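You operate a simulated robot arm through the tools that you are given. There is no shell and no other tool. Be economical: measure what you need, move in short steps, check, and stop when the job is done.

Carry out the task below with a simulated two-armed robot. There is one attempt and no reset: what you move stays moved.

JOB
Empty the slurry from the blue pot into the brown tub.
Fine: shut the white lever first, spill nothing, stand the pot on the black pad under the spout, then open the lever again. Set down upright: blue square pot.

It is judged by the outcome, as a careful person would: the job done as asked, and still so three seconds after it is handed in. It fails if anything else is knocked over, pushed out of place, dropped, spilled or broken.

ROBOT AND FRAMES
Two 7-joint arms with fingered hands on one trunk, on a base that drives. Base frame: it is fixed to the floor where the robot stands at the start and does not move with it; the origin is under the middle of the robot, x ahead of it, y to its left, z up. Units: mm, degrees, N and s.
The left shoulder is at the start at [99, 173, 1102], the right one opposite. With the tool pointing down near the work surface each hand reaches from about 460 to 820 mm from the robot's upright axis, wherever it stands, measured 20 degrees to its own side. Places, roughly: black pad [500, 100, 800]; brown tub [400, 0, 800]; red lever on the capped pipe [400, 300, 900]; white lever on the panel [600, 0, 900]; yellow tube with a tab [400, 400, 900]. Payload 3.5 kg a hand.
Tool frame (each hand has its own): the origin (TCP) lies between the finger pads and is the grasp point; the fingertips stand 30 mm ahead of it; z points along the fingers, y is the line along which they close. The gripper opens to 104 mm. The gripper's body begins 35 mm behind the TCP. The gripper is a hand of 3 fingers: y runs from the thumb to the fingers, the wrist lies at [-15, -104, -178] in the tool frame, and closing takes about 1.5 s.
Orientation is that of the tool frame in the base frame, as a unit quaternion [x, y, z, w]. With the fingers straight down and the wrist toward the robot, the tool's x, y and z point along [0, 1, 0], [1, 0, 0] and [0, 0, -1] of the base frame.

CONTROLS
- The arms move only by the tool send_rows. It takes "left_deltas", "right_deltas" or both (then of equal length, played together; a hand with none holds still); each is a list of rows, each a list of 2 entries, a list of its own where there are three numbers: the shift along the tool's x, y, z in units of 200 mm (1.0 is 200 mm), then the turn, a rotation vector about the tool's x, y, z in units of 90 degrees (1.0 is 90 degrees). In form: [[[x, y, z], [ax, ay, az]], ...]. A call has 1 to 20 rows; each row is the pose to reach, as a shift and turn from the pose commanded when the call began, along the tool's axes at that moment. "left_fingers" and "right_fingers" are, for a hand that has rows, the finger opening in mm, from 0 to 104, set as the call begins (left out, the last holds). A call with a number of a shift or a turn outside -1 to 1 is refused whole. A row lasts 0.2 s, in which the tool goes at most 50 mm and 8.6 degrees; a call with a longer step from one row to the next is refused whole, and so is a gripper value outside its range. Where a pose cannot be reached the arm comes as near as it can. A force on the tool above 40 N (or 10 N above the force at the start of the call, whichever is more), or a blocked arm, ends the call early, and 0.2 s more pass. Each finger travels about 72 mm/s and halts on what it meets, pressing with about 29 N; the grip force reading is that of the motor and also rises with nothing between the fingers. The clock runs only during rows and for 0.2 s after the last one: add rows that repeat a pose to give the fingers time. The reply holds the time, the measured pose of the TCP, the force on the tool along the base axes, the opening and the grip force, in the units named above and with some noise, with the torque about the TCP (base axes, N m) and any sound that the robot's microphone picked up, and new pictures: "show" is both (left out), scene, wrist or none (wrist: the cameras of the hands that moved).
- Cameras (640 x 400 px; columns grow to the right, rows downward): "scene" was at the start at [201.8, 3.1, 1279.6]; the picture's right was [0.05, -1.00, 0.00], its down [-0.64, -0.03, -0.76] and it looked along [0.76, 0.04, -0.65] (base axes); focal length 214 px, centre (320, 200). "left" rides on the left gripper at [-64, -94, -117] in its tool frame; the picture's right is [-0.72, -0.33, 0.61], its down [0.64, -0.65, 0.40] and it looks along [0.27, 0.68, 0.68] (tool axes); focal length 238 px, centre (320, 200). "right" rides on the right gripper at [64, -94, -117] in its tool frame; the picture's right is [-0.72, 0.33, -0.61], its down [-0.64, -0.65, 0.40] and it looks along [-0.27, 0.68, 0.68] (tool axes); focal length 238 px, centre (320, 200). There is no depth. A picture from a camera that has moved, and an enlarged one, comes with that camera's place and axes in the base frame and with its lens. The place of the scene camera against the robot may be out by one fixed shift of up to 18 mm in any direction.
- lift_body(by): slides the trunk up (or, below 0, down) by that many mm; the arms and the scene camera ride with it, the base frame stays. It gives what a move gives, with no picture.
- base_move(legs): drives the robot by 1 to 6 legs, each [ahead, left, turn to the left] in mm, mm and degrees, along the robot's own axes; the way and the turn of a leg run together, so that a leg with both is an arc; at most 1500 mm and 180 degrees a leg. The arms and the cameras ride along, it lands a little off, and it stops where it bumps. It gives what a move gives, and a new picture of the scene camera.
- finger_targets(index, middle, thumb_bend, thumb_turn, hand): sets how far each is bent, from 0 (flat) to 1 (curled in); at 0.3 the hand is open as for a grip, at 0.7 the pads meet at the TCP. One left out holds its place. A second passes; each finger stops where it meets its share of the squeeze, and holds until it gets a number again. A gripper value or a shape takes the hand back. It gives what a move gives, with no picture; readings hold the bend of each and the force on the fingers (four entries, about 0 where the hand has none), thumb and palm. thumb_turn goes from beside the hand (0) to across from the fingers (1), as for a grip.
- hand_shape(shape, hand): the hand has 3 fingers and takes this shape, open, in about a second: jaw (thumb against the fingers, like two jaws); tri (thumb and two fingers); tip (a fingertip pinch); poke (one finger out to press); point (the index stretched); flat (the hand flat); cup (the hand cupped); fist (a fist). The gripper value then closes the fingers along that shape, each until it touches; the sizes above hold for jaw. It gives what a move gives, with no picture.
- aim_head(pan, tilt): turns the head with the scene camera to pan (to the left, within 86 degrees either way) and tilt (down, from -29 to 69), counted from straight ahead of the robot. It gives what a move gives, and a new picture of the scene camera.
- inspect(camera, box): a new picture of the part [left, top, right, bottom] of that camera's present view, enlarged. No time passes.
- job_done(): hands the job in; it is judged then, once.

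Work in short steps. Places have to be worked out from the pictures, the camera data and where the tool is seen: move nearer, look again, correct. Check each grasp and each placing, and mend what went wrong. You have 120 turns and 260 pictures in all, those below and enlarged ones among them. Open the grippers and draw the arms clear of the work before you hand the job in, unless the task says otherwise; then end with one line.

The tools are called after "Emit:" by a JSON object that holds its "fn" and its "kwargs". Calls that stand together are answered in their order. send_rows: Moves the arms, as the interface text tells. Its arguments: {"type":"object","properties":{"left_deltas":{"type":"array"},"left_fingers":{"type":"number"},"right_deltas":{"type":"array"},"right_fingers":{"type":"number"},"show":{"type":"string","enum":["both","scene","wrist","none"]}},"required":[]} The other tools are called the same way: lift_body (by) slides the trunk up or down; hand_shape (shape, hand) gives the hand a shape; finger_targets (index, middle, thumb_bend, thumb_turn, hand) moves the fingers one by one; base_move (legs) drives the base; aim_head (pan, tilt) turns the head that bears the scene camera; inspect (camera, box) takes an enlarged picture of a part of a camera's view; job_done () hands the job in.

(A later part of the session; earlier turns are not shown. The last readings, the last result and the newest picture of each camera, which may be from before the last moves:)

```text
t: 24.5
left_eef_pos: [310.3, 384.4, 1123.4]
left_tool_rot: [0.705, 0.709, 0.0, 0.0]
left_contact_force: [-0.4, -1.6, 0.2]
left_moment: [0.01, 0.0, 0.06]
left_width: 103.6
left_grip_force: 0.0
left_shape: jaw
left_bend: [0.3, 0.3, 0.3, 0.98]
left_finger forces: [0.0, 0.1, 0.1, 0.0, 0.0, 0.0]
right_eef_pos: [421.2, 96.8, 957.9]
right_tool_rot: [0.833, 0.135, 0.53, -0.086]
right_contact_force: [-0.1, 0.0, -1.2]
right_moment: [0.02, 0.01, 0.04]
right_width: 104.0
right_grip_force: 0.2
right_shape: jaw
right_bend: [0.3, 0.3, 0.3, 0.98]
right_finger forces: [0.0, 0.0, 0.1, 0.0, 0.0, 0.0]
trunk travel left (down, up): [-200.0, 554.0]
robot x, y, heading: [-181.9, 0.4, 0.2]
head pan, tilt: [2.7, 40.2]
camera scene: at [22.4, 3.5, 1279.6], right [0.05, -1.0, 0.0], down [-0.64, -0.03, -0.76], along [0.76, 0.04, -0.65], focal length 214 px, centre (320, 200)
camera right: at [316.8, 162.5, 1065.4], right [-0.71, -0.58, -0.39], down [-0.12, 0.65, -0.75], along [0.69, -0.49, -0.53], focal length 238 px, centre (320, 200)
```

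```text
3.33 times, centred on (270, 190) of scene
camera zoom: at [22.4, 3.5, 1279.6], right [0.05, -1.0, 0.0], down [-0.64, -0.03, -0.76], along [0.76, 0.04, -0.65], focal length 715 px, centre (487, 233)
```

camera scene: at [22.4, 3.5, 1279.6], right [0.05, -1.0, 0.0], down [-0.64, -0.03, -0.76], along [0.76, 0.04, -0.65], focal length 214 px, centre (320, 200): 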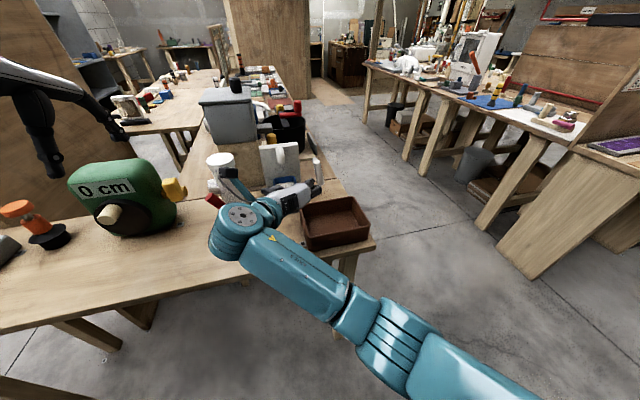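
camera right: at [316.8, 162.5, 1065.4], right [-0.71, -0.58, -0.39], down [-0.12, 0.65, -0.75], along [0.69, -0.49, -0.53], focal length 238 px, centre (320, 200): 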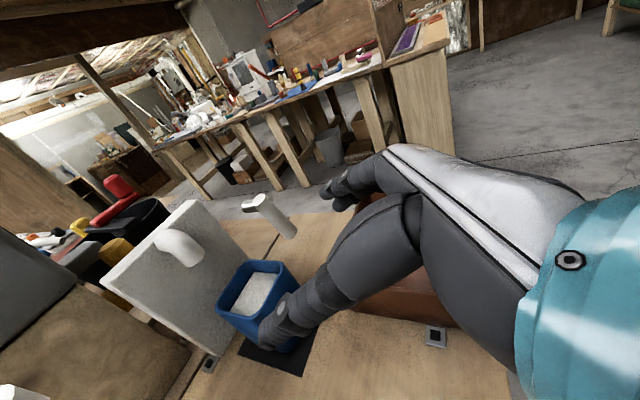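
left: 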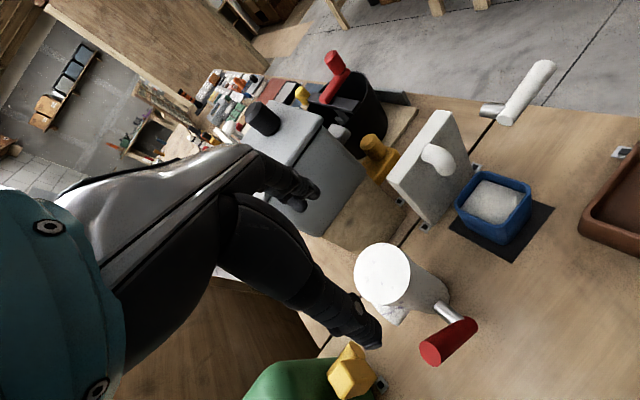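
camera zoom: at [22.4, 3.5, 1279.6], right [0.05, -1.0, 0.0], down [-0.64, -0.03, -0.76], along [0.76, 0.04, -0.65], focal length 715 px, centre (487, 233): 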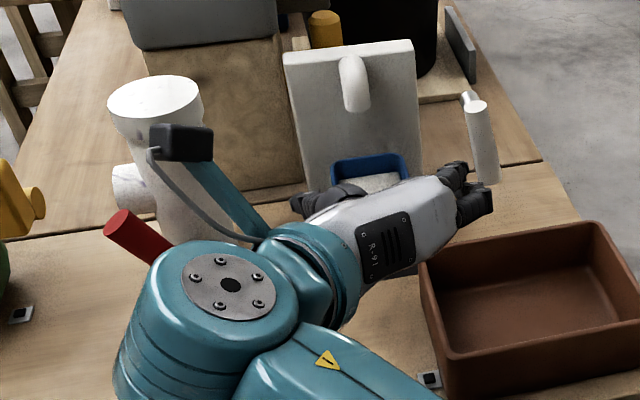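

Refined pot centre is (548,138.5), yaw 18°, width ~65 mm. I lower and advance along the tool axis, stopping 40 mm short.

Emit:
{"fn": "send_rows", "kwargs": {"right_deltas": [[[-0.14, 0, 0.11], [0, 0, 0]], [[-0.277, 0.002, 0.222], [0, 0, 0]], [[-0.277, 0.002, 0.34], [0, 0, 0]], [[-0.277, 0.002, 0.46], [0, 0, 0]], [[-0.277, 0.002, 0.572], [0, 0, 0]], [[-0.277, 0.002, 0.572], [0, 0, 0]]], "show": "both"}}

Emit:
{"fn": "inspect", "kwargs": {"camera": "right", "box": [180, 180, 400, 380]}}

Emit:
{"fn": "inspect", "kwargs": {"camera": "scene", "box": [190, 130, 350, 250]}}

```text
t: 25.9
left_eef_pos: [309.6, 385.9, 1123.6]
left_tool_rot: [0.706, 0.709, 0.001, 0.0]
left_contact_force: [-0.4, 0.0, 0.5]
left_moment: [0.03, -0.01, 0.01]
left_width: 103.5
left_grip_force: 0.0
left_shape: jaw
left_bend: [0.3, 0.3, 0.3, 0.98]
left_finger forces: [0.0, 0.0, 0.0, 0.1, 0.0, 0.0]
right_eef_pos: [485.0, 102.7, 869.4]
right_tool_rot: [0.832, 0.136, 0.532, -0.086]
right_contact_force: [-1.6, 3.9, 8.9]
right_moment: [-0.56, -0.1, -0.03]
right_width: 103.5
right_grip_force: 0.0
right_shape: jaw
right_bend: [0.3, 0.31, 0.3, 0.98]
right_finger forces: [0.0, 8.7, 0.1, 0.0, 0.1, 0.0]
right hand out of reach, approached as far as the arm can: row 4, 5, 6
trunk travel left (down, up): [-200.0, 554.0]
robot x, y, heading: [-180.9, 4.7, 0.4]
head pan, tilt: [2.7, 40.2]
camera scene: at [21.6, 4.0, 1279.8], right [0.05, -1.0, 0.0], down [-0.64, -0.03, -0.76], along [0.76, 0.04, -0.65], focal length 214 px, centre (320, 200)
camera right: at [379.3, 166.5, 975.8], right [-0.71, -0.58, -0.39], down [-0.12, 0.65, -0.75], along [0.69, -0.49, -0.53], focal length 238 px, centre (320, 200)
```

scene: 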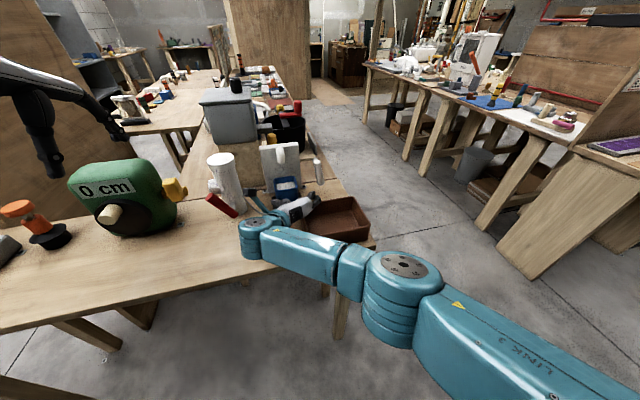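
right: 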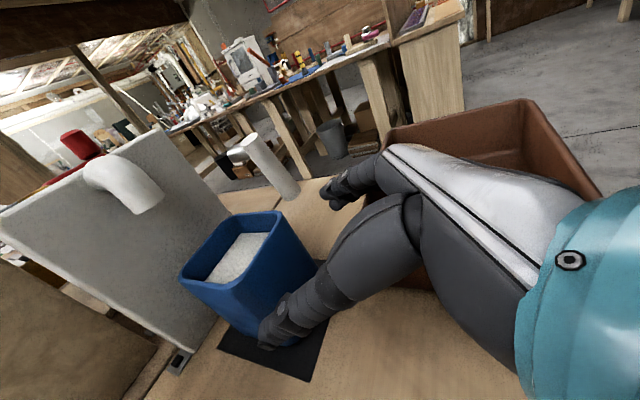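

```text
2.00 times, centred on (290, 280) of right
camera zoom: at [379.3, 166.5, 975.8], right [-0.71, -0.58, -0.39], down [-0.12, 0.65, -0.75], along [0.69, -0.49, -0.53], focal length 477 px, centre (380, 40)
```

zoom: 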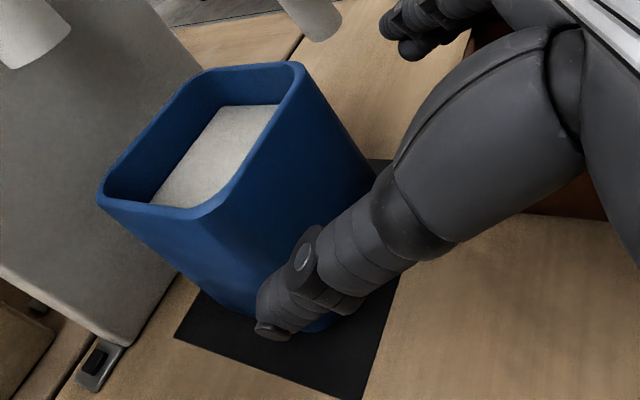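

```text
3.33 times, centred on (270, 190) of scene
camera zoom: at [21.6, 4.0, 1279.8], right [0.05, -1.0, 0.0], down [-0.64, -0.03, -0.76], along [0.76, 0.04, -0.65], focal length 715 px, centre (487, 233)
```

zoom: 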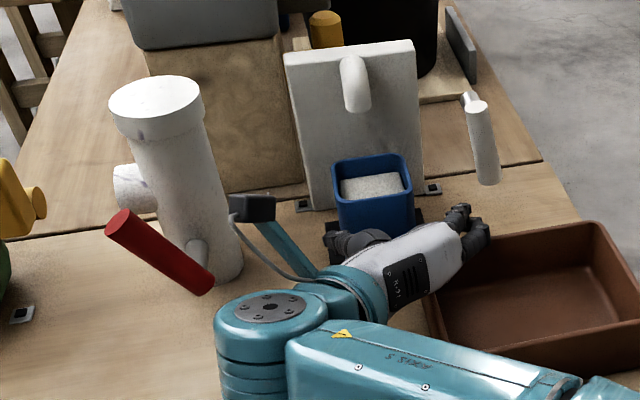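

The middle finger touched the tub's near-left rim (8.7 N, upward) and the arm hit its reach limit. I lift straight up away from the tub and then back.

Emit:
{"fn": "send_rows", "kwargs": {"right_deltas": [[[0.09, 0, -0.043], [0, 0, 0]], [[0.18, 0, -0.085], [0, 0, 0]], [[0.27, 0, -0.128], [0, 0, 0]], [[0.36, 0, -0.25], [0, 0, 0]], [[0.36, 0, -0.4], [0, 0, 0]], [[0.36, 0, -0.4], [0, 0, 0]]], "show": "scene"}}

Emit:
{"fn": "inspect", "kwargs": {"camera": "scene", "box": [220, 130, 400, 265]}}

```text
t: 27.3
left_eef_pos: [311.0, 385.5, 1122.6]
left_tool_rot: [0.705, 0.709, 0.0, 0.0]
left_contact_force: [0.2, -0.2, 0.3]
left_moment: [0.01, -0.02, -0.02]
left_width: 103.6
left_grip_force: 0.1
left_shape: jaw
left_bend: [0.3, 0.3, 0.3, 0.98]
left_finger forces: [0.1, 0.1, 0.0, 0.0, 0.0, 0.0]
right_eef_pos: [444.1, 90.2, 965.7]
right_tool_rot: [0.834, 0.134, 0.529, -0.086]
right_contact_force: [0.6, 0.0, 0.4]
right_moment: [-0.04, 0.02, 0.03]
right_width: 103.6
right_grip_force: 0.1
right_shape: jaw
right_bend: [0.3, 0.3, 0.3, 0.98]
right_finger forces: [0.1, 0.1, 0.0, 0.0, 0.0, 0.0]
trunk travel left (down, up): [-200.0, 554.0]
robot x, y, heading: [-181.6, -0.6, 0.3]
head pan, tilt: [2.7, 40.2]
camera scene: at [22.5, 3.6, 1279.6], right [0.05, -1.0, 0.0], down [-0.64, -0.03, -0.76], along [0.76, 0.04, -0.65], focal length 214 px, centre (320, 200)
```

scene: 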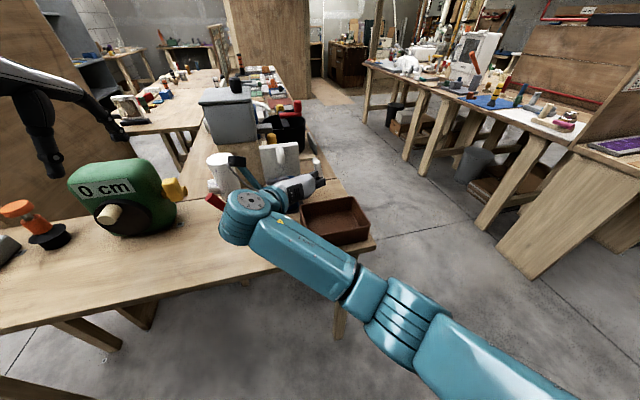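

```text
2.96 times, centred on (310, 198) of scene
camera zoom: at [22.5, 3.6, 1279.6], right [0.05, -1.0, 0.0], down [-0.64, -0.03, -0.76], along [0.76, 0.04, -0.65], focal length 636 px, centre (350, 207)
```

zoom: 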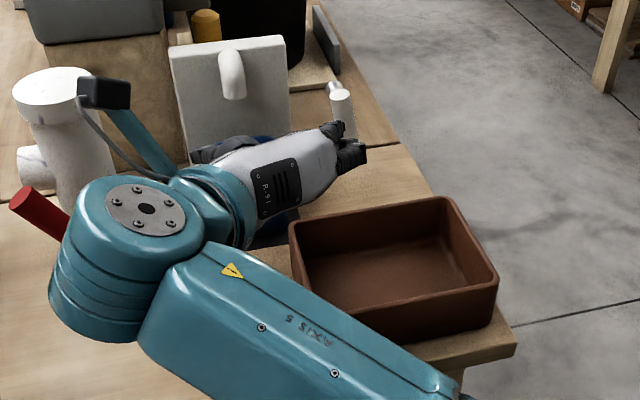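

Tub looks in place. The tub's left wall runs close beside the pot's axis, so I'll approach steeper (40°). First retract the hand high, then shift the base left and a bit forward for better reach.

Emit:
{"fn": "send_rows", "kwargs": {"right_deltas": [[[0.05, 0.08, -0.146], [0, 0, 0]], [[0.1, 0.16, -0.29], [0, 0, 0]], [[0.145, 0.24, -0.437], [0, 0, 0]], [[0.19, 0.325, -0.583], [0, 0, 0]], [[0.19, 0.325, -0.583], [0, 0, 0]]], "show": "none"}}

Emit:
{"fn": "base_move", "kwargs": {"legs": [[50, 120, 0]]}}

```text
t: 28.5
left_eef_pos: [310.2, 384.9, 1123.5]
left_tool_rot: [0.706, 0.709, -0.001, 0.0]
left_contact_force: [1.4, 0.2, -0.5]
left_moment: [0.01, -0.01, 0.0]
left_width: 103.7
left_grip_force: 0.1
left_shape: jaw
left_bend: [0.3, 0.3, 0.3, 0.98]
left_finger forces: [0.0, 0.0, 0.0, 0.0, 0.0, 0.0]
right_eef_pos: [382.8, -6.2, 1049.4]
right_tool_rot: [0.832, 0.136, 0.532, -0.078]
right_contact_force: [0.0, 0.4, 0.9]
right_moment: [-0.02, -0.01, -0.01]
right_width: 103.8
right_grip_force: 0.1
right_shape: jaw
right_bend: [0.3, 0.3, 0.3, 0.98]
right_finger forces: [0.0, 0.0, 0.0, 0.0, 0.0, 0.1]
trunk travel left (down, up): [-200.0, 554.0]
robot x, y, heading: [-176.5, -0.3, 0.4]
head pan, tilt: [2.7, 40.2]
```

```text
t: 29.8
left_eef_pos: [360.2, 505.5, 1123.2]
left_tool_rot: [0.705, 0.709, -0.001, -0.001]
left_contact_force: [-0.5, 0.9, -0.7]
left_moment: [0.0, 0.01, -0.01]
left_width: 103.6
left_grip_force: 0.1
left_shape: jaw
left_bend: [0.3, 0.3, 0.3, 0.98]
left_finger forces: [0.1, 0.0, 0.0, 0.0, 0.0, 0.1]
right_eef_pos: [433.6, 113.7, 1048.9]
right_tool_rot: [0.832, 0.135, 0.532, -0.078]
right_contact_force: [0.3, -0.4, 0.1]
right_moment: [-0.01, 0.02, 0.0]
right_width: 104.0
right_grip_force: 0.0
right_shape: jaw
right_bend: [0.3, 0.3, 0.3, 0.98]
right_finger forces: [0.1, 0.0, 0.0, 0.1, 0.0, 0.0]
trunk travel left (down, up): [-200.0, 554.0]
robot x, y, heading: [-131.2, 124.7, 0.2]
head pan, tilt: [2.7, 40.2]
camera scene: at [71.6, 124.7, 1279.5], right [0.05, -1.0, 0.0], down [-0.65, -0.03, -0.76], along [0.76, 0.04, -0.65], focal length 214 px, centre (320, 200)
```

scene: 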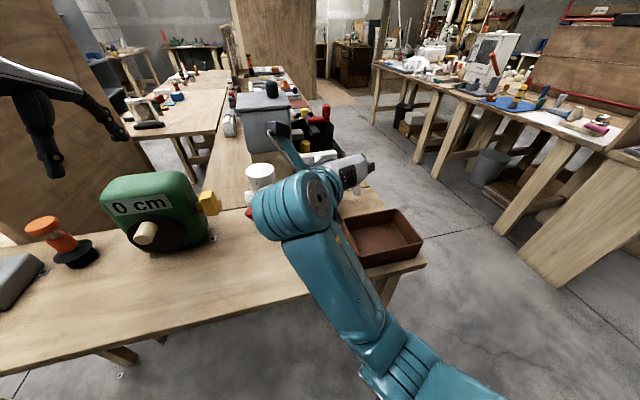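

I go to the steeper standoff pose on the approach line (40° down), 140 mm before the grasp point, with the fingers slightly narrowed.

Emit:
{"fn": "send_rows", "kwargs": {"right_deltas": [[[-0.18, 0.02, 0.07], [0, -0.056, 0]], [[-0.36, 0.04, 0.13], [0, -0.111, 0]], [[-0.535, 0.063, 0.2], [0, -0.167, 0]], [[-0.535, 0.063, 0.2], [0, -0.167, 0]], [[-0.535, 0.063, 0.2], [0, -0.167, 0]]], "right_fingers": 94, "show": "both"}}

Emit:
{"fn": "inspect", "kwargs": {"camera": "right", "box": [140, 180, 340, 380]}}

```text
t: 30.6
left_eef_pos: [359.1, 504.7, 1123.6]
left_tool_rot: [0.706, 0.708, 0.0, 0.0]
left_contact_force: [-0.2, 0.6, -0.2]
left_moment: [0.02, 0.01, 0.01]
left_width: 103.9
left_grip_force: 0.0
left_shape: jaw
left_bend: [0.3, 0.3, 0.3, 0.98]
left_finger forces: [0.0, 0.1, 0.0, 0.1, 0.0, 0.0]
right_eef_pos: [452.7, 86.7, 1019.3]
right_tool_rot: [0.854, 0.142, 0.499, -0.031]
right_contact_force: [0.5, 0.6, 0.0]
right_moment: [-0.01, 0.03, -0.02]
right_width: 94.4
right_grip_force: 0.1
right_shape: jaw
right_bend: [0.29, 0.32, 0.34, 0.98]
right_finger forces: [0.0, 0.0, 0.0, 0.0, 0.0, 0.0]
trunk travel left (down, up): [-200.0, 554.0]
robot x, y, heading: [-127.5, 118.1, 0.3]
head pan, tilt: [2.7, 40.2]
stopped in row 3 (right hand): the arm was blocked; the commanded pose is now the measured one
camera scene: at [71.3, 123.8, 1279.6], right [0.05, -1.0, 0.0], down [-0.64, -0.03, -0.76], along [0.76, 0.04, -0.65], focal length 214 px, centre (320, 200)
camera right: at [357.9, 168.3, 1123.0], right [-0.76, -0.58, -0.29], down [-0.13, 0.57, -0.81], along [0.64, -0.58, -0.51], focal length 238 px, centre (320, 200)
```

scene: 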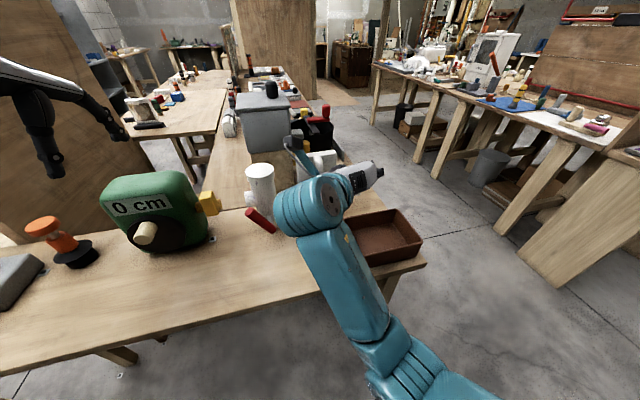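
right: 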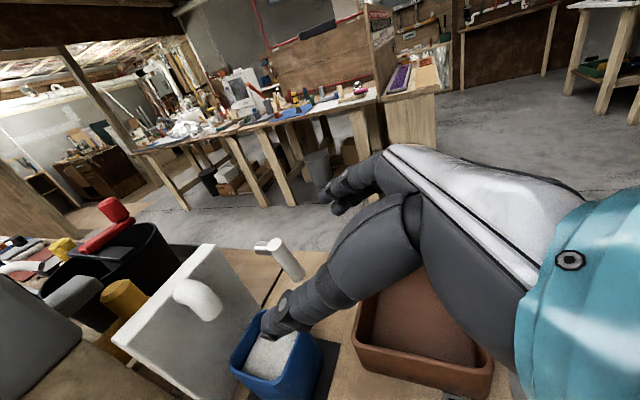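

```text
2.00 times, centred on (240, 280) of right
camera zoom: at [357.9, 168.3, 1123.0], right [-0.76, -0.58, -0.29], down [-0.13, 0.57, -0.81], along [0.64, -0.58, -0.51], focal length 477 px, centre (480, 40)
```

zoom: 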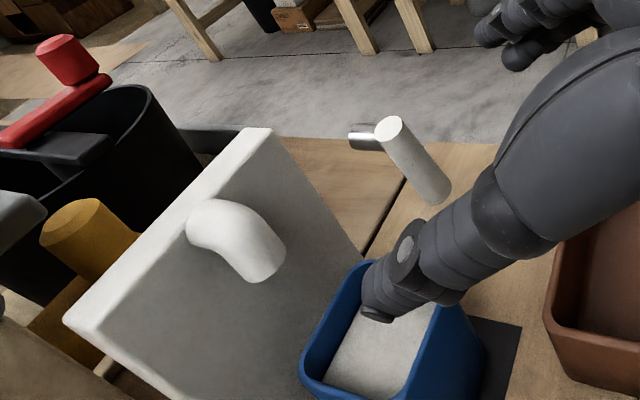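

The arm stopped, blocked. I look down to see what the elbow is meeting.

Emit:
{"fn": "aim_head", "kwargs": {"pan": -15, "tilt": 65}}

```text
t: 31.5
left_eef_pos: [359.4, 504.3, 1123.6]
left_tool_rot: [0.706, 0.708, 0.0, 0.001]
left_contact_force: [0.3, 0.3, -0.5]
left_moment: [0.04, -0.03, -0.04]
left_width: 103.7
left_grip_force: 0.1
left_shape: jaw
left_bend: [0.3, 0.3, 0.3, 0.98]
left_finger forces: [0.1, 0.0, 0.0, 0.0, 0.1, 0.0]
right_eef_pos: [451.8, 87.9, 1018.4]
right_tool_rot: [0.853, 0.142, 0.501, -0.031]
right_contact_force: [0.1, -0.1, 0.3]
right_moment: [-0.04, 0.0, 0.05]
right_width: 94.2
right_grip_force: 0.0
right_shape: jaw
right_bend: [0.29, 0.32, 0.34, 0.98]
right_finger forces: [0.0, 0.1, 0.0, 0.0, 0.1, 0.0]
trunk travel left (down, up): [-200.0, 554.0]
robot x, y, heading: [-131.6, 123.3, 0.4]
head pan, tilt: [-15.0, 65.0]
camera scene: at [45.2, 104.0, 1247.7], right [-0.26, -0.97, 0.0], down [-0.88, 0.23, -0.42], along [0.41, -0.11, -0.91], focal length 214 px, centre (320, 200)
```

scene: 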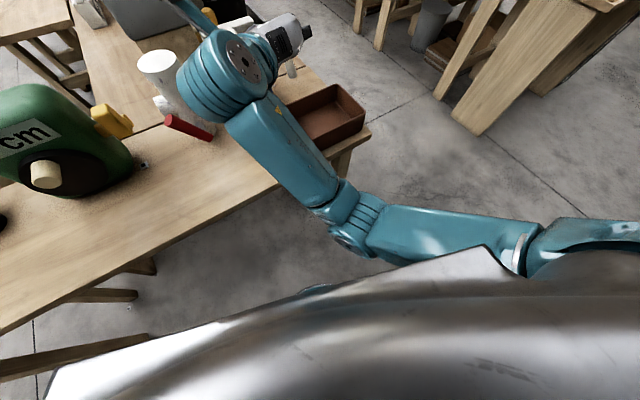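

The upper arm was pressing the robot's own chest because the wrist was too close. I correct the orientation while moving forward to a point above and just behind the pot, which unfolds the arm.

Emit:
{"fn": "send_rows", "kwargs": {"right_deltas": [[[0.016, -0.05, 0.11], [0.01, -0.03, 0.01]], [[0.032, -0.105, 0.218], [0.035, -0.075, 0.022]], [[0.032, -0.105, 0.218], [0.051, -0.111, 0.033]], [[0.032, -0.105, 0.218], [0.051, -0.111, 0.033]]], "show": "none"}}

Emit:
{"fn": "aim_head", "kwargs": {"pan": 0, "tilt": 45}}

```text
t: 32.5
left_eef_pos: [359.9, 504.8, 1123.2]
left_tool_rot: [0.705, 0.709, -0.001, 0.0]
left_contact_force: [-0.3, -0.5, 0.8]
left_moment: [0.0, 0.0, 0.01]
left_width: 103.6
left_grip_force: 0.1
left_shape: jaw
left_bend: [0.3, 0.3, 0.3, 0.98]
left_finger forces: [0.0, 0.0, 0.0, 0.1, 0.0, 0.0]
right_eef_pos: [485.4, 119.9, 999.9]
right_tool_rot: [0.896, 0.142, 0.415, -0.07]
right_contact_force: [0.7, 0.5, -0.6]
right_moment: [0.0, 0.0, -0.02]
right_width: 94.1
right_grip_force: 0.1
right_shape: jaw
right_bend: [0.29, 0.32, 0.34, 0.98]
right_finger forces: [0.0, 0.1, 0.0, 0.1, 0.0, 0.0]
trunk travel left (down, up): [-200.0, 554.0]
robot x, y, heading: [-131.0, 119.3, 0.0]
head pan, tilt: [-15.0, 65.0]
```

```text
t: 33.3
left_eef_pos: [361.3, 505.0, 1123.7]
left_tool_rot: [0.706, 0.709, 0.0, 0.0]
left_contact_force: [0.2, 0.9, -0.6]
left_moment: [-0.03, 0.01, 0.0]
left_width: 103.9
left_grip_force: 0.0
left_shape: jaw
left_bend: [0.3, 0.3, 0.3, 0.98]
left_finger forces: [0.0, 0.0, 0.1, 0.0, 0.0, 0.0]
right_eef_pos: [483.8, 120.7, 999.8]
right_tool_rot: [0.896, 0.142, 0.416, -0.069]
right_contact_force: [0.0, 0.6, 0.0]
right_moment: [-0.01, 0.02, 0.0]
right_width: 94.3
right_grip_force: 0.0
right_shape: jaw
right_bend: [0.29, 0.32, 0.34, 0.98]
right_finger forces: [0.0, 0.0, 0.0, 0.1, 0.0, 0.1]
trunk travel left (down, up): [-200.0, 554.0]
robot x, y, heading: [-129.4, 120.3, 0.2]
head pan, tilt: [0.0, 45.0]
camera scene: at [67.7, 119.7, 1272.6], right [0.0, -1.0, 0.0], down [-0.71, 0.0, -0.71], along [0.71, 0.0, -0.71], focal length 214 px, centre (320, 200)
```

scene: 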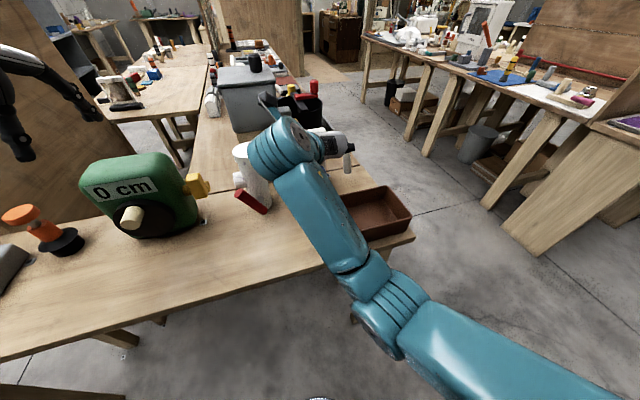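

Orientation is right (18° yaw, 40° down). I descend straight to 884 mm, fingertips just behind the pot.

Emit:
{"fn": "send_rows", "kwargs": {"right_deltas": [[[-0.11, 0.003, 0.095], [0, 0, 0]], [[-0.22, 0.006, 0.19], [0, 0, 0]], [[-0.33, 0.01, 0.285], [0, 0, 0]], [[-0.44, 0.0125, 0.378], [0, 0, 0]], [[-0.44, 0.0125, 0.378], [0, 0, 0]]], "show": "both"}}

Emit:
{"fn": "inspect", "kwargs": {"camera": "right", "box": [140, 180, 340, 380]}}

Emit:
{"fn": "inspect", "kwargs": {"camera": "scene", "box": [220, 90, 420, 240]}}

```text
t: 34.7
left_eef_pos: [360.8, 502.8, 1123.1]
left_tool_rot: [0.706, 0.708, 0.0, 0.0]
left_contact_force: [-0.1, 0.2, 0.3]
left_moment: [-0.04, -0.03, 0.0]
left_width: 103.8
left_grip_force: 0.1
left_shape: jaw
left_bend: [0.3, 0.3, 0.3, 0.98]
left_finger forces: [0.1, 0.1, 0.0, 0.1, 0.0, 0.1]
right_eef_pos: [510.8, 97.6, 924.2]
right_tool_rot: [0.878, 0.139, 0.455, -0.046]
right_contact_force: [0.2, 0.4, 0.1]
right_moment: [0.0, -0.02, -0.01]
right_width: 94.5
right_grip_force: 0.0
right_shape: jaw
right_bend: [0.29, 0.32, 0.34, 0.98]
right_finger forces: [0.0, 0.0, 0.0, 0.1, 0.0, 0.1]
trunk travel left (down, up): [-200.0, 554.0]
robot x, y, heading: [-130.6, 121.3, 0.3]
head pan, tilt: [0.0, 45.0]
stopped in row 5 (right hand): the arm was blocked; the commanded pose is now the measured one
camera scene: at [67.9, 119.6, 1272.6], right [0.0, -1.0, 0.0], down [-0.71, 0.0, -0.71], along [0.71, 0.0, -0.71], focal length 214 px, centre (320, 200)
camera right: at [426.7, 177.6, 1038.8], right [-0.78, -0.58, -0.21], down [-0.22, 0.58, -0.79], along [0.58, -0.57, -0.58], focal length 238 px, centre (320, 200)
```

scene: 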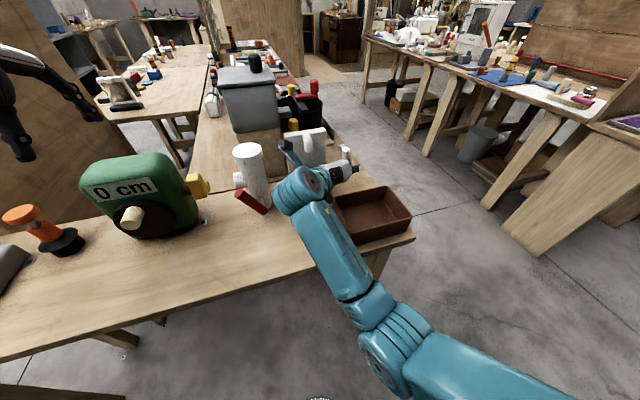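
right: 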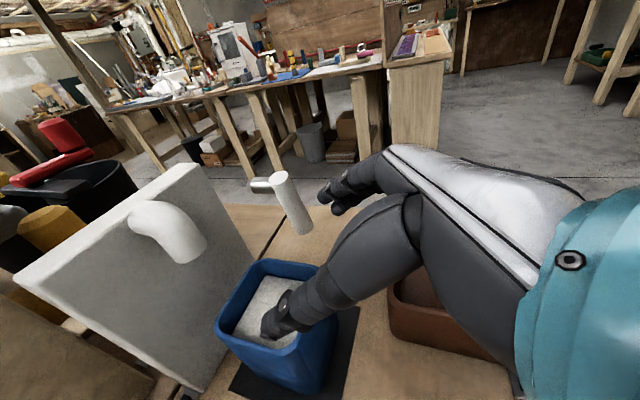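

```text
2.00 times, centred on (240, 280) of right
camera zoom: at [426.7, 177.6, 1038.8], right [-0.78, -0.58, -0.21], down [-0.22, 0.58, -0.79], along [0.58, -0.57, -0.58], focal length 477 px, centre (480, 40)
```

zoom: 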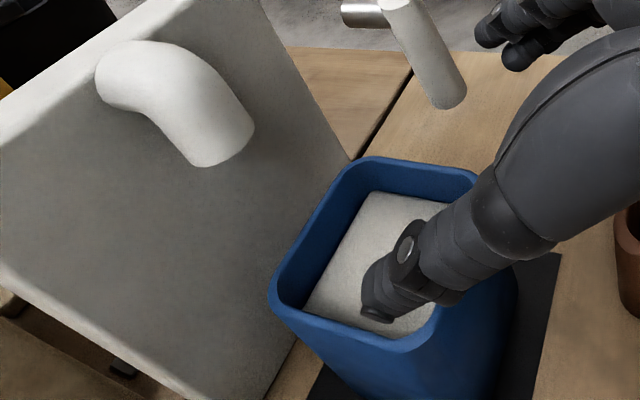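

```text
2.67 times, centred on (320, 165) of scene
camera zoom: at [67.9, 119.6, 1272.6], right [0.0, -1.0, 0.0], down [-0.71, 0.0, -0.71], along [0.71, 0.0, -0.71], focal length 572 px, centre (320, 293)
```

zoom: 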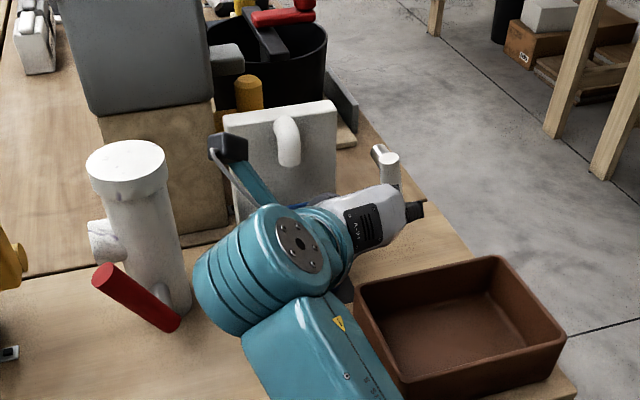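

Again the upper arm meets the chest. Turning the robot to face the pot will free it; first I lift the hand clear and swing it high to the right so the turn is safe.

Emit:
{"fn": "send_rows", "kwargs": {"right_deltas": [[[0.16, 0.01, -0.116], [0, 0, 0]], [[0.325, 0.018, -0.232], [0, 0, 0]], [[0.33, 0.2, -0.37], [0, 0, 0]], [[0.34, 0.38, -0.5], [0, 0, 0]], [[0.349, 0.562, -0.637], [0, 0, 0]], [[0.349, 0.562, -0.637], [0, 0, 0]]], "show": "none"}}

Emit:
{"fn": "send_rows", "kwargs": {"right_deltas": [[[-0.05, 0.14, -0.058], [-0.063, -0.004, 0.045]], [[-0.1, 0.28, -0.116], [-0.126, -0.007, 0.09]], [[-0.15, 0.42, -0.17], [-0.19, -0.011, 0.135]], [[-0.2, 0.57, -0.23], [-0.253, -0.014, 0.18]], [[-0.247, 0.71, -0.289], [-0.316, -0.018, 0.226]], [[-0.247, 0.71, -0.289], [-0.316, -0.018, 0.226]]], "show": "scene"}}

```text
t: 36.1
left_eef_pos: [359.7, 504.5, 1122.9]
left_tool_rot: [0.706, 0.708, 0.0, -0.001]
left_contact_force: [0.1, 0.3, -0.1]
left_moment: [0.02, 0.03, 0.01]
left_width: 103.9
left_grip_force: 0.1
left_shape: jaw
left_bend: [0.3, 0.3, 0.3, 0.98]
left_finger forces: [0.0, 0.1, 0.0, 0.0, 0.1, 0.0]
right_eef_pos: [479.5, -20.4, 1058.7]
right_tool_rot: [0.879, 0.139, 0.453, -0.048]
right_contact_force: [-0.4, 0.0, 1.0]
right_moment: [-0.02, -0.01, 0.01]
right_width: 94.0
right_grip_force: 0.0
right_shape: jaw
right_bend: [0.29, 0.32, 0.34, 0.98]
right_finger forces: [0.0, 0.1, 0.0, 0.0, 0.0, 0.0]
trunk travel left (down, up): [-200.0, 554.0]
robot x, y, heading: [-128.1, 117.1, -0.1]
head pan, tilt: [0.0, 45.0]
```

```text
t: 37.5
left_eef_pos: [359.7, 503.3, 1125.1]
left_tool_rot: [0.706, 0.709, 0.0, 0.0]
left_contact_force: [-0.2, -0.6, -1.0]
left_moment: [-0.01, 0.01, -0.04]
left_width: 103.7
left_grip_force: 0.1
left_shape: jaw
left_bend: [0.3, 0.3, 0.3, 0.98]
left_finger forces: [0.0, 0.1, 0.0, 0.0, 0.0, 0.0]
right_eef_pos: [446.8, -180.3, 1055.9]
right_tool_rot: [0.881, -0.132, 0.445, 0.092]
right_contact_force: [0.5, 0.0, 0.0]
right_moment: [0.03, -0.03, -0.03]
right_width: 94.1
right_grip_force: 0.1
right_shape: jaw
right_bend: [0.29, 0.32, 0.34, 0.98]
right_finger forces: [0.1, 0.0, 0.0, 0.1, 0.1, 0.1]
trunk travel left (down, up): [-200.0, 554.0]
robot x, y, heading: [-130.9, 117.5, 0.1]
head pan, tilt: [0.0, 45.0]
camera scene: at [67.7, 119.8, 1272.7], right [0.0, -1.0, 0.0], down [-0.71, 0.0, -0.71], along [0.71, 0.0, -0.71], focal length 214 px, centre (320, 200)
```

scene: 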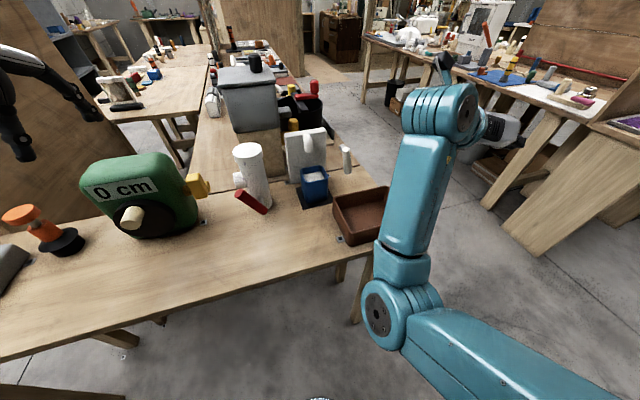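

Everything is undisturbed. Now I move the base and turn it 35° left toward the pot.

Emit:
{"fn": "base_move", "kwargs": {"legs": [[-54, -103, 0], [0, 0, 35]]}}

Emit:
{"fn": "aim_head", "kwargs": {"pan": -20, "tilt": 50}}

```text
t: 40.4
left_eef_pos: [-2.0, 613.0, 1124.2]
left_tool_rot: [0.462, 0.887, -0.001, 0.0]
left_contact_force: [-0.6, -0.6, -0.5]
left_moment: [0.01, -0.02, -0.02]
left_width: 103.5
left_grip_force: 0.1
left_shape: jaw
left_bend: [0.3, 0.3, 0.3, 0.98]
left_finger forces: [0.1, 0.1, 0.0, 0.0, 0.0, 0.0]
right_eef_pos: [459.8, 100.4, 1057.5]
right_tool_rot: [0.88, 0.138, 0.452, -0.046]
right_contact_force: [0.3, -0.2, 0.9]
right_moment: [-0.01, -0.03, 0.02]
right_width: 94.1
right_grip_force: 0.0
right_shape: jaw
right_bend: [0.29, 0.32, 0.34, 0.98]
right_finger forces: [0.0, 0.0, 0.0, 0.1, 0.0, 0.0]
trunk travel left (down, up): [-200.0, 554.0]
robot x, y, heading: [-182.2, 16.0, 35.0]
head pan, tilt: [0.0, 45.0]
camera scene: at [-21.9, 126.9, 1272.7], right [0.57, -0.82, 0.0], down [-0.58, -0.41, -0.71], along [0.58, 0.41, -0.71], focal length 214 px, centre (320, 200)
```

scene: 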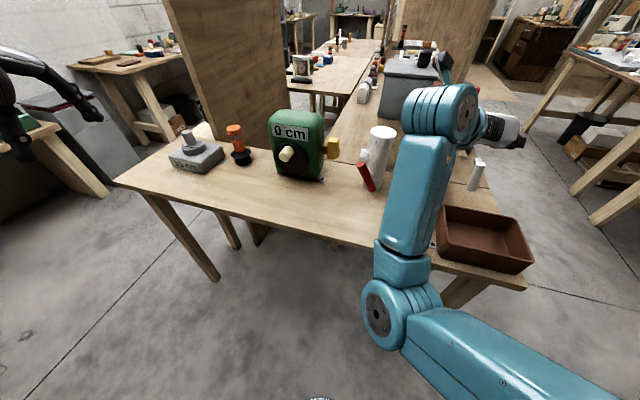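

```text
t: 41.2
left_eef_pos: [-1.9, 613.1, 1124.3]
left_tool_rot: [0.461, 0.887, 0.0, 0.001]
left_contact_force: [0.1, -0.6, 0.4]
left_moment: [-0.01, -0.01, -0.03]
left_width: 104.0
left_grip_force: 0.1
left_shape: jaw
left_bend: [0.3, 0.3, 0.3, 0.98]
left_finger forces: [0.0, 0.0, 0.0, 0.1, 0.0, 0.0]
right_eef_pos: [460.8, 100.7, 1055.7]
right_tool_rot: [0.879, 0.139, 0.453, -0.047]
right_contact_force: [0.1, -0.5, 0.1]
right_moment: [0.04, 0.03, 0.05]
right_width: 93.9
right_grip_force: 0.0
right_shape: jaw
right_bend: [0.29, 0.32, 0.34, 0.98]
right_finger forces: [0.0, 0.0, 0.0, 0.1, 0.0, 0.1]
trunk travel left (down, up): [-200.0, 554.0]
robot x, y, heading: [-186.4, 16.5, 35.0]
head pan, tilt: [-20.0, 50.0]
camera scene: at [-14.0, 100.2, 1265.8], right [0.26, -0.97, 0.0], down [-0.74, -0.2, -0.64], along [0.62, 0.17, -0.77], focal length 214 px, centre (320, 200)
```

scene: 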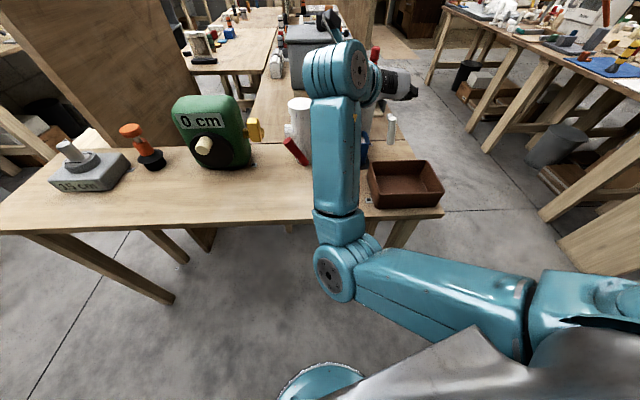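

The chest is now clear of the arm. I move to the point above and behind the pot with the orientation corrected.

Emit:
{"fn": "send_rows", "kwargs": {"right_deltas": [[[-0.07, -0.03, 0.14], [0.015, -0.024, 0.007]], [[-0.142, -0.06, 0.282], [0.03, -0.048, 0.0136]], [[-0.142, -0.06, 0.282], [0.03, -0.048, 0.0136]], [[-0.142, -0.06, 0.282], [0.03, -0.048, 0.0136]]], "show": "none"}}

```text
t: 42.2
left_eef_pos: [-3.3, 613.5, 1122.9]
left_tool_rot: [0.461, 0.887, 0.0, -0.001]
left_contact_force: [-0.1, 0.3, 0.1]
left_moment: [0.01, 0.02, 0.01]
left_width: 103.8
left_grip_force: 0.1
left_shape: jaw
left_bend: [0.3, 0.3, 0.3, 0.98]
left_finger forces: [0.0, 0.0, 0.0, 0.1, 0.0, 0.1]
right_eef_pos: [486.8, 120.4, 997.6]
right_tool_rot: [0.897, 0.141, 0.414, -0.068]
right_contact_force: [-0.2, 0.8, 0.5]
right_moment: [-0.02, 0.0, 0.0]
right_width: 93.9
right_grip_force: 0.0
right_shape: jaw
right_bend: [0.29, 0.32, 0.34, 0.98]
right_finger forces: [0.0, 0.0, 0.1, 0.0, 0.0, 0.1]
trunk travel left (down, up): [-200.0, 554.0]
robot x, y, heading: [-185.4, 17.7, 34.7]
head pan, tilt: [-20.0, 50.0]
```

Reached as commanded. I descend to z 884.

Emit:
{"fn": "send_rows", "kwargs": {"right_deltas": [[[-0.11, 0.002, 0.09], [0, 0, 0]], [[-0.22, 0.004, 0.18], [0, 0, 0]], [[-0.33, 0.006, 0.27], [0, 0, 0]], [[-0.44, 0.008, 0.36], [0, 0, 0]], [[-0.44, 0.008, 0.36], [0, 0, 0]]], "show": "both"}}

Emit:
{"fn": "inspect", "kwargs": {"camera": "right", "box": [160, 160, 400, 400]}}

Emit:
{"fn": "inspect", "kwargs": {"camera": "scene", "box": [270, 40, 450, 220]}}

```text
t: 43.6
left_eef_pos: [-1.5, 612.1, 1123.0]
left_tool_rot: [0.461, 0.887, 0.0, 0.0]
left_contact_force: [-0.3, -0.2, 0.1]
left_moment: [-0.01, 0.01, -0.01]
left_width: 103.7
left_grip_force: 0.1
left_shape: jaw
left_bend: [0.3, 0.3, 0.3, 0.98]
left_finger forces: [0.0, 0.1, 0.1, 0.0, 0.1, 0.0]
right_eef_pos: [500.0, 105.9, 908.6]
right_tool_rot: [0.887, 0.132, 0.439, -0.06]
right_contact_force: [-0.5, -0.5, 0.1]
right_moment: [-0.03, -0.03, -0.01]
right_width: 93.9
right_grip_force: 0.2
right_shape: jaw
right_bend: [0.29, 0.32, 0.34, 0.98]
right_finger forces: [0.0, 0.0, 0.0, 0.0, 0.0, 0.0]
trunk travel left (down, up): [-200.0, 554.0]
robot x, y, heading: [-185.1, 18.6, 34.8]
head pan, tilt: [-20.0, 50.0]
stopped in row 5 (right hand): the arm was blocked; the commanded pose is now the measured one
camera scene: at [-13.9, 100.0, 1265.7], right [0.26, -0.97, 0.0], down [-0.74, -0.2, -0.64], along [0.62, 0.17, -0.77], focal length 214 px, centre (320, 200)
camera right: at [420.3, 182.4, 1028.9], right [-0.79, -0.58, -0.2], down [-0.25, 0.6, -0.76], along [0.56, -0.55, -0.62], focal length 238 px, centre (320, 200)
```

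scene: 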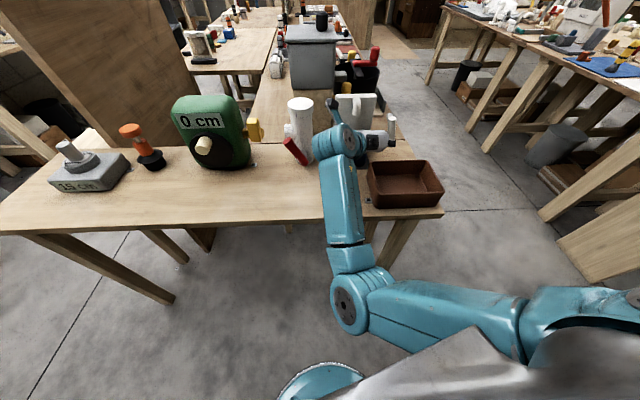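
right: 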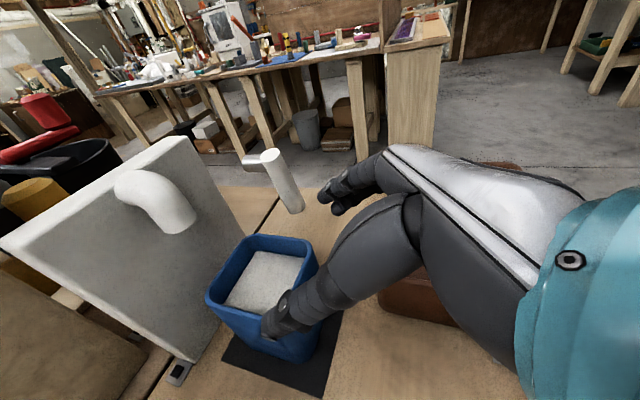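

```text
1.67 times, centred on (280, 280) of right
camera zoom: at [420.3, 182.4, 1028.9], right [-0.79, -0.58, -0.2], down [-0.25, 0.6, -0.76], along [0.56, -0.55, -0.62], focal length 397 px, centre (387, 67)
```

zoom: 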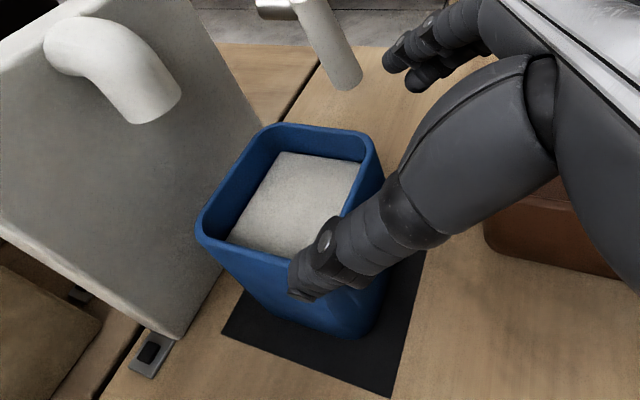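

```text
2.22 times, centred on (360, 130) of scene
camera zoom: at [-13.9, 100.0, 1265.7], right [0.26, -0.97, 0.0], down [-0.74, -0.2, -0.64], along [0.62, 0.17, -0.77], focal length 477 px, centre (231, 356)
```

zoom: 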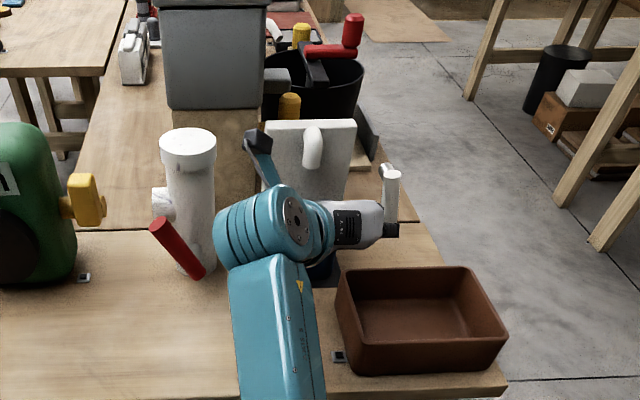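

The bent upper arm still meets the chest. I lift clear again, then reposition the base further back and turned further left so that the upper arm comes from the open side.

Emit:
{"fn": "send_rows", "kwargs": {"right_deltas": [[[0.16, 0, -0.12], [0, 0, 0]], [[0.318, 0.004, -0.244], [0, 0, 0]], [[0.3, 0.18, -0.36], [0, 0, 0]], [[0.285, 0.36, -0.48], [0, 0, 0]], [[0.27, 0.54, -0.6], [0, 0, 0]], [[0.25, 0.72, -0.72], [0, 0, 0]], [[0.235, 0.895, -0.84], [0, 0, 0]], [[0.235, 0.895, -0.84], [0, 0, 0]]], "show": "none"}}

```text
t: 45.4
left_eef_pos: [-1.2, 611.7, 1123.2]
left_tool_rot: [0.462, 0.887, 0.0, 0.001]
left_contact_force: [-0.3, 0.9, 0.4]
left_moment: [-0.02, -0.02, 0.0]
left_width: 103.4
left_grip_force: 0.2
left_shape: jaw
left_bend: [0.3, 0.3, 0.3, 0.98]
left_finger forces: [0.0, 0.0, 0.0, 0.1, 0.0, 0.0]
right_eef_pos: [448.3, -93.4, 1048.5]
right_tool_rot: [0.888, 0.133, 0.436, -0.062]
right_contact_force: [0.7, -0.8, -0.4]
right_moment: [-0.03, 0.01, 0.0]
right_width: 94.1
right_grip_force: 0.1
right_shape: jaw
right_bend: [0.29, 0.32, 0.34, 0.98]
right_finger forces: [0.1, 0.1, 0.1, 0.1, 0.1, 0.0]
trunk travel left (down, up): [-200.0, 554.0]
robot x, y, heading: [-190.5, 13.1, 34.9]
head pan, tilt: [-20.0, 50.0]
```

Now the base repositioning (back, then 25° more to the left).

Emit:
{"fn": "base_move", "kwargs": {"legs": [[-86, -15, 0], [0, 0, 25]]}}

Emit:
{"fn": "aim_head", "kwargs": {"pan": -40, "tilt": 50}}

```text
t: 47.8
left_eef_pos: [-335.5, 571.9, 1123.7]
left_tool_rot: [0.257, 0.967, -0.001, 0.0]
left_contact_force: [-0.7, -0.7, 0.3]
left_moment: [-0.02, -0.02, -0.01]
left_width: 103.7
left_grip_force: 0.1
left_shape: jaw
left_bend: [0.3, 0.3, 0.3, 0.98]
left_finger forces: [0.0, 0.0, 0.0, 0.0, 0.1, 0.0]
right_eef_pos: [373.0, 126.6, 1047.3]
right_tool_rot: [0.838, 0.323, 0.412, -0.156]
right_contact_force: [-0.2, 0.0, 0.3]
right_moment: [-0.02, 0.01, -0.01]
right_width: 94.1
right_grip_force: 0.1
right_shape: jaw
right_bend: [0.29, 0.32, 0.34, 0.98]
right_finger forces: [0.1, 0.0, 0.0, 0.0, 0.0, 0.1]
trunk travel left (down, up): [-200.0, 554.0]
robot x, y, heading: [-246.8, -43.5, 60.2]
head pan, tilt: [-20.0, 50.0]
camera scene: at [-128.1, 101.8, 1265.8], right [0.65, -0.76, 0.0], down [-0.58, -0.5, -0.64], along [0.49, 0.42, -0.77], focal length 214 px, centre (320, 200)
```

scene: 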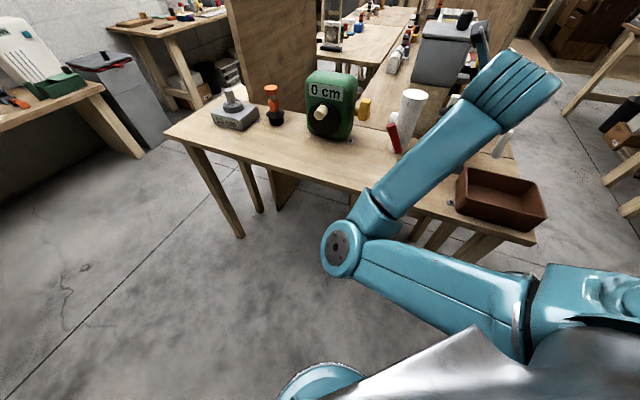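

```text
t: 48.6
left_eef_pos: [-335.5, 572.2, 1123.7]
left_tool_rot: [0.255, 0.967, 0.0, 0.0]
left_contact_force: [1.3, -0.7, 0.8]
left_moment: [-0.01, -0.01, -0.02]
left_width: 103.9
left_grip_force: 0.1
left_shape: jaw
left_bend: [0.3, 0.3, 0.3, 0.98]
left_finger forces: [0.0, 0.0, 0.0, 0.0, 0.1, 0.1]
right_eef_pos: [373.9, 126.8, 1046.8]
right_tool_rot: [0.838, 0.323, 0.411, -0.156]
right_contact_force: [-0.2, -0.2, 0.6]
right_moment: [-0.02, 0.01, 0.0]
right_width: 94.1
right_grip_force: 0.0
right_shape: jaw
right_bend: [0.29, 0.32, 0.34, 0.98]
right_finger forces: [0.0, 0.0, 0.0, 0.1, 0.1, 0.0]
trunk travel left (down, up): [-200.0, 554.0]
robot x, y, heading: [-249.0, -44.6, 60.4]
head pan, tilt: [-40.0, 50.0]
camera scene: at [-114.4, 78.7, 1265.7], right [0.35, -0.94, 0.0], down [-0.72, -0.27, -0.64], along [0.6, 0.22, -0.77], focal length 214 px, centre (320, 200)
```

scene: 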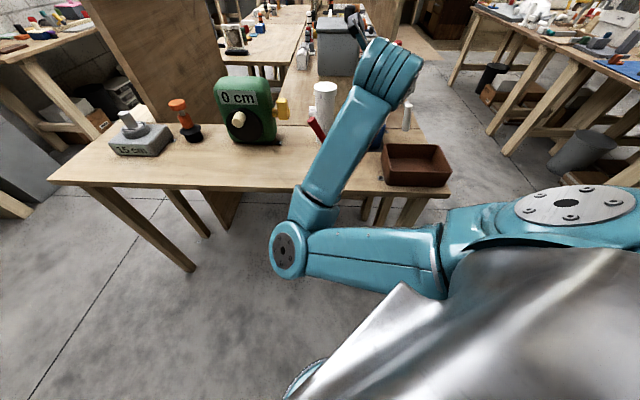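

Good posture: the arm comes from the open side. I go to the point above and behind the pot, with yaw corrected to 18° and pitch 40°.

Emit:
{"fn": "send_rows", "kwargs": {"right_deltas": [[[0.013, 0.1, 0.113], [-0.053, -0.0064, 0.041]], [[0.026, 0.2, 0.226], [-0.106, -0.0128, 0.082]], [[0.039, 0.3, 0.339], [-0.159, -0.0192, 0.123]], [[0.052, 0.405, 0.452], [-0.2116, -0.0256, 0.164]], [[0.052, 0.405, 0.452], [-0.2116, -0.0256, 0.164]], [[0.052, 0.405, 0.452], [-0.2116, -0.0256, 0.164]]], "show": "none"}}

```text
t: 50.0
left_eef_pos: [-337.0, 572.1, 1123.8]
left_tool_rot: [0.257, 0.966, 0.0, 0.0]
left_contact_force: [0.3, -0.6, -0.2]
left_moment: [-0.02, 0.0, -0.03]
left_width: 103.6
left_grip_force: 0.1
left_shape: jaw
left_bend: [0.3, 0.3, 0.3, 0.98]
left_finger forces: [0.0, 0.0, 0.1, 0.0, 0.1, 0.0]
right_eef_pos: [484.8, 115.2, 1000.1]
right_tool_rot: [0.894, 0.145, 0.419, -0.06]
right_contact_force: [-0.5, -0.4, 0.1]
right_moment: [-0.01, 0.02, 0.01]
right_width: 94.0
right_grip_force: 0.1
right_shape: jaw
right_bend: [0.29, 0.32, 0.34, 0.98]
right_finger forces: [0.1, 0.1, 0.1, 0.1, 0.0, 0.0]
trunk travel left (down, up): [-200.0, 554.0]
robot x, y, heading: [-249.4, -46.6, 60.4]
head pan, tilt: [-40.0, 50.0]
```

Reached. I descend to z 884.

Emit:
{"fn": "send_rows", "kwargs": {"right_deltas": [[[-0.11, -0.004, 0.094], [0, 0, 0]], [[-0.22, -0.008, 0.188], [0, 0, 0]], [[-0.33, -0.012, 0.282], [0, 0, 0]], [[-0.44, -0.016, 0.377], [0, 0, 0]], [[-0.44, -0.016, 0.377], [0, 0, 0]]], "show": "both"}}

Emit:
{"fn": "inspect", "kwargs": {"camera": "right", "box": [160, 160, 400, 400]}}

```text
t: 51.2
left_eef_pos: [-336.3, 572.0, 1124.3]
left_tool_rot: [0.256, 0.967, 0.0, -0.001]
left_contact_force: [0.1, -0.3, 0.6]
left_moment: [0.03, 0.0, -0.03]
left_width: 103.8
left_grip_force: 0.0
left_shape: jaw
left_bend: [0.3, 0.3, 0.3, 0.98]
left_finger forces: [0.1, 0.0, 0.1, 0.0, 0.1, 0.0]
right_eef_pos: [485.3, 120.2, 883.7]
right_tool_rot: [0.894, 0.144, 0.419, -0.061]
right_contact_force: [0.6, 0.7, 0.0]
right_moment: [-0.01, 0.04, -0.01]
right_width: 94.2
right_grip_force: 0.1
right_shape: jaw
right_bend: [0.29, 0.32, 0.34, 0.98]
right_finger forces: [0.1, 0.1, 0.0, 0.0, 0.1, 0.1]
trunk travel left (down, up): [-200.0, 554.0]
robot x, y, heading: [-252.3, -44.2, 60.3]
head pan, tilt: [-40.0, 50.0]
camera scene: at [-114.4, 78.6, 1265.8], right [0.35, -0.94, 0.0], down [-0.72, -0.27, -0.64], along [0.6, 0.22, -0.77], focal length 214 px, centre (320, 200)
camera right: at [409.6, 196.8, 1005.7], right [-0.78, -0.6, -0.15], down [-0.3, 0.58, -0.76], along [0.55, -0.55, -0.63], focal length 238 px, centre (320, 200)
```

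scene: 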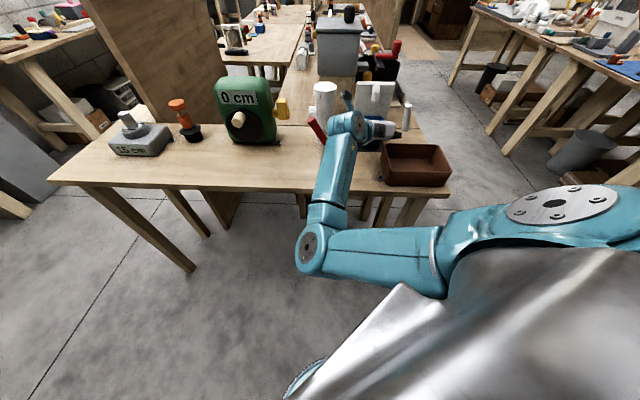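
right: 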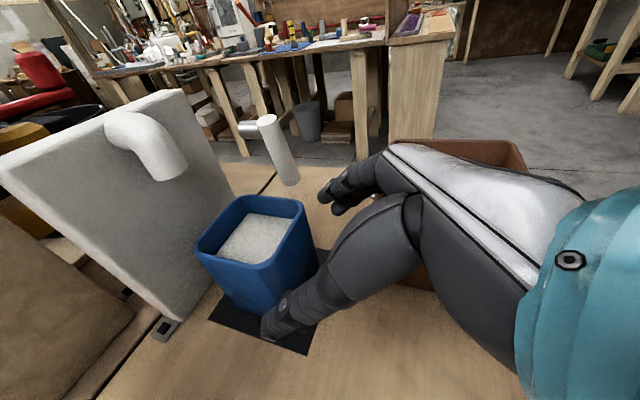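

```text
1.67 times, centred on (280, 280) of right
camera zoom: at [409.6, 196.8, 1005.7], right [-0.78, -0.6, -0.15], down [-0.3, 0.58, -0.76], along [0.55, -0.55, -0.63], focal length 397 px, centre (387, 67)
```

zoom: 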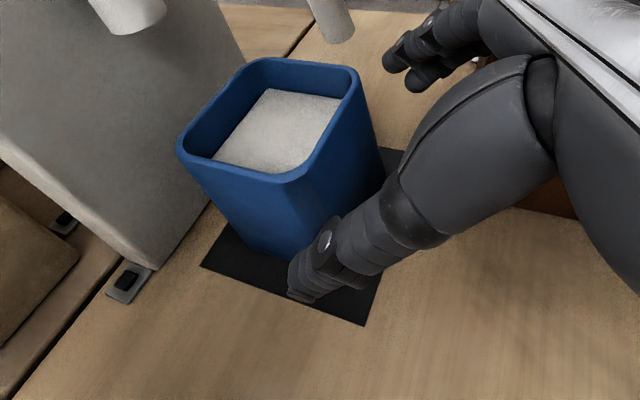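

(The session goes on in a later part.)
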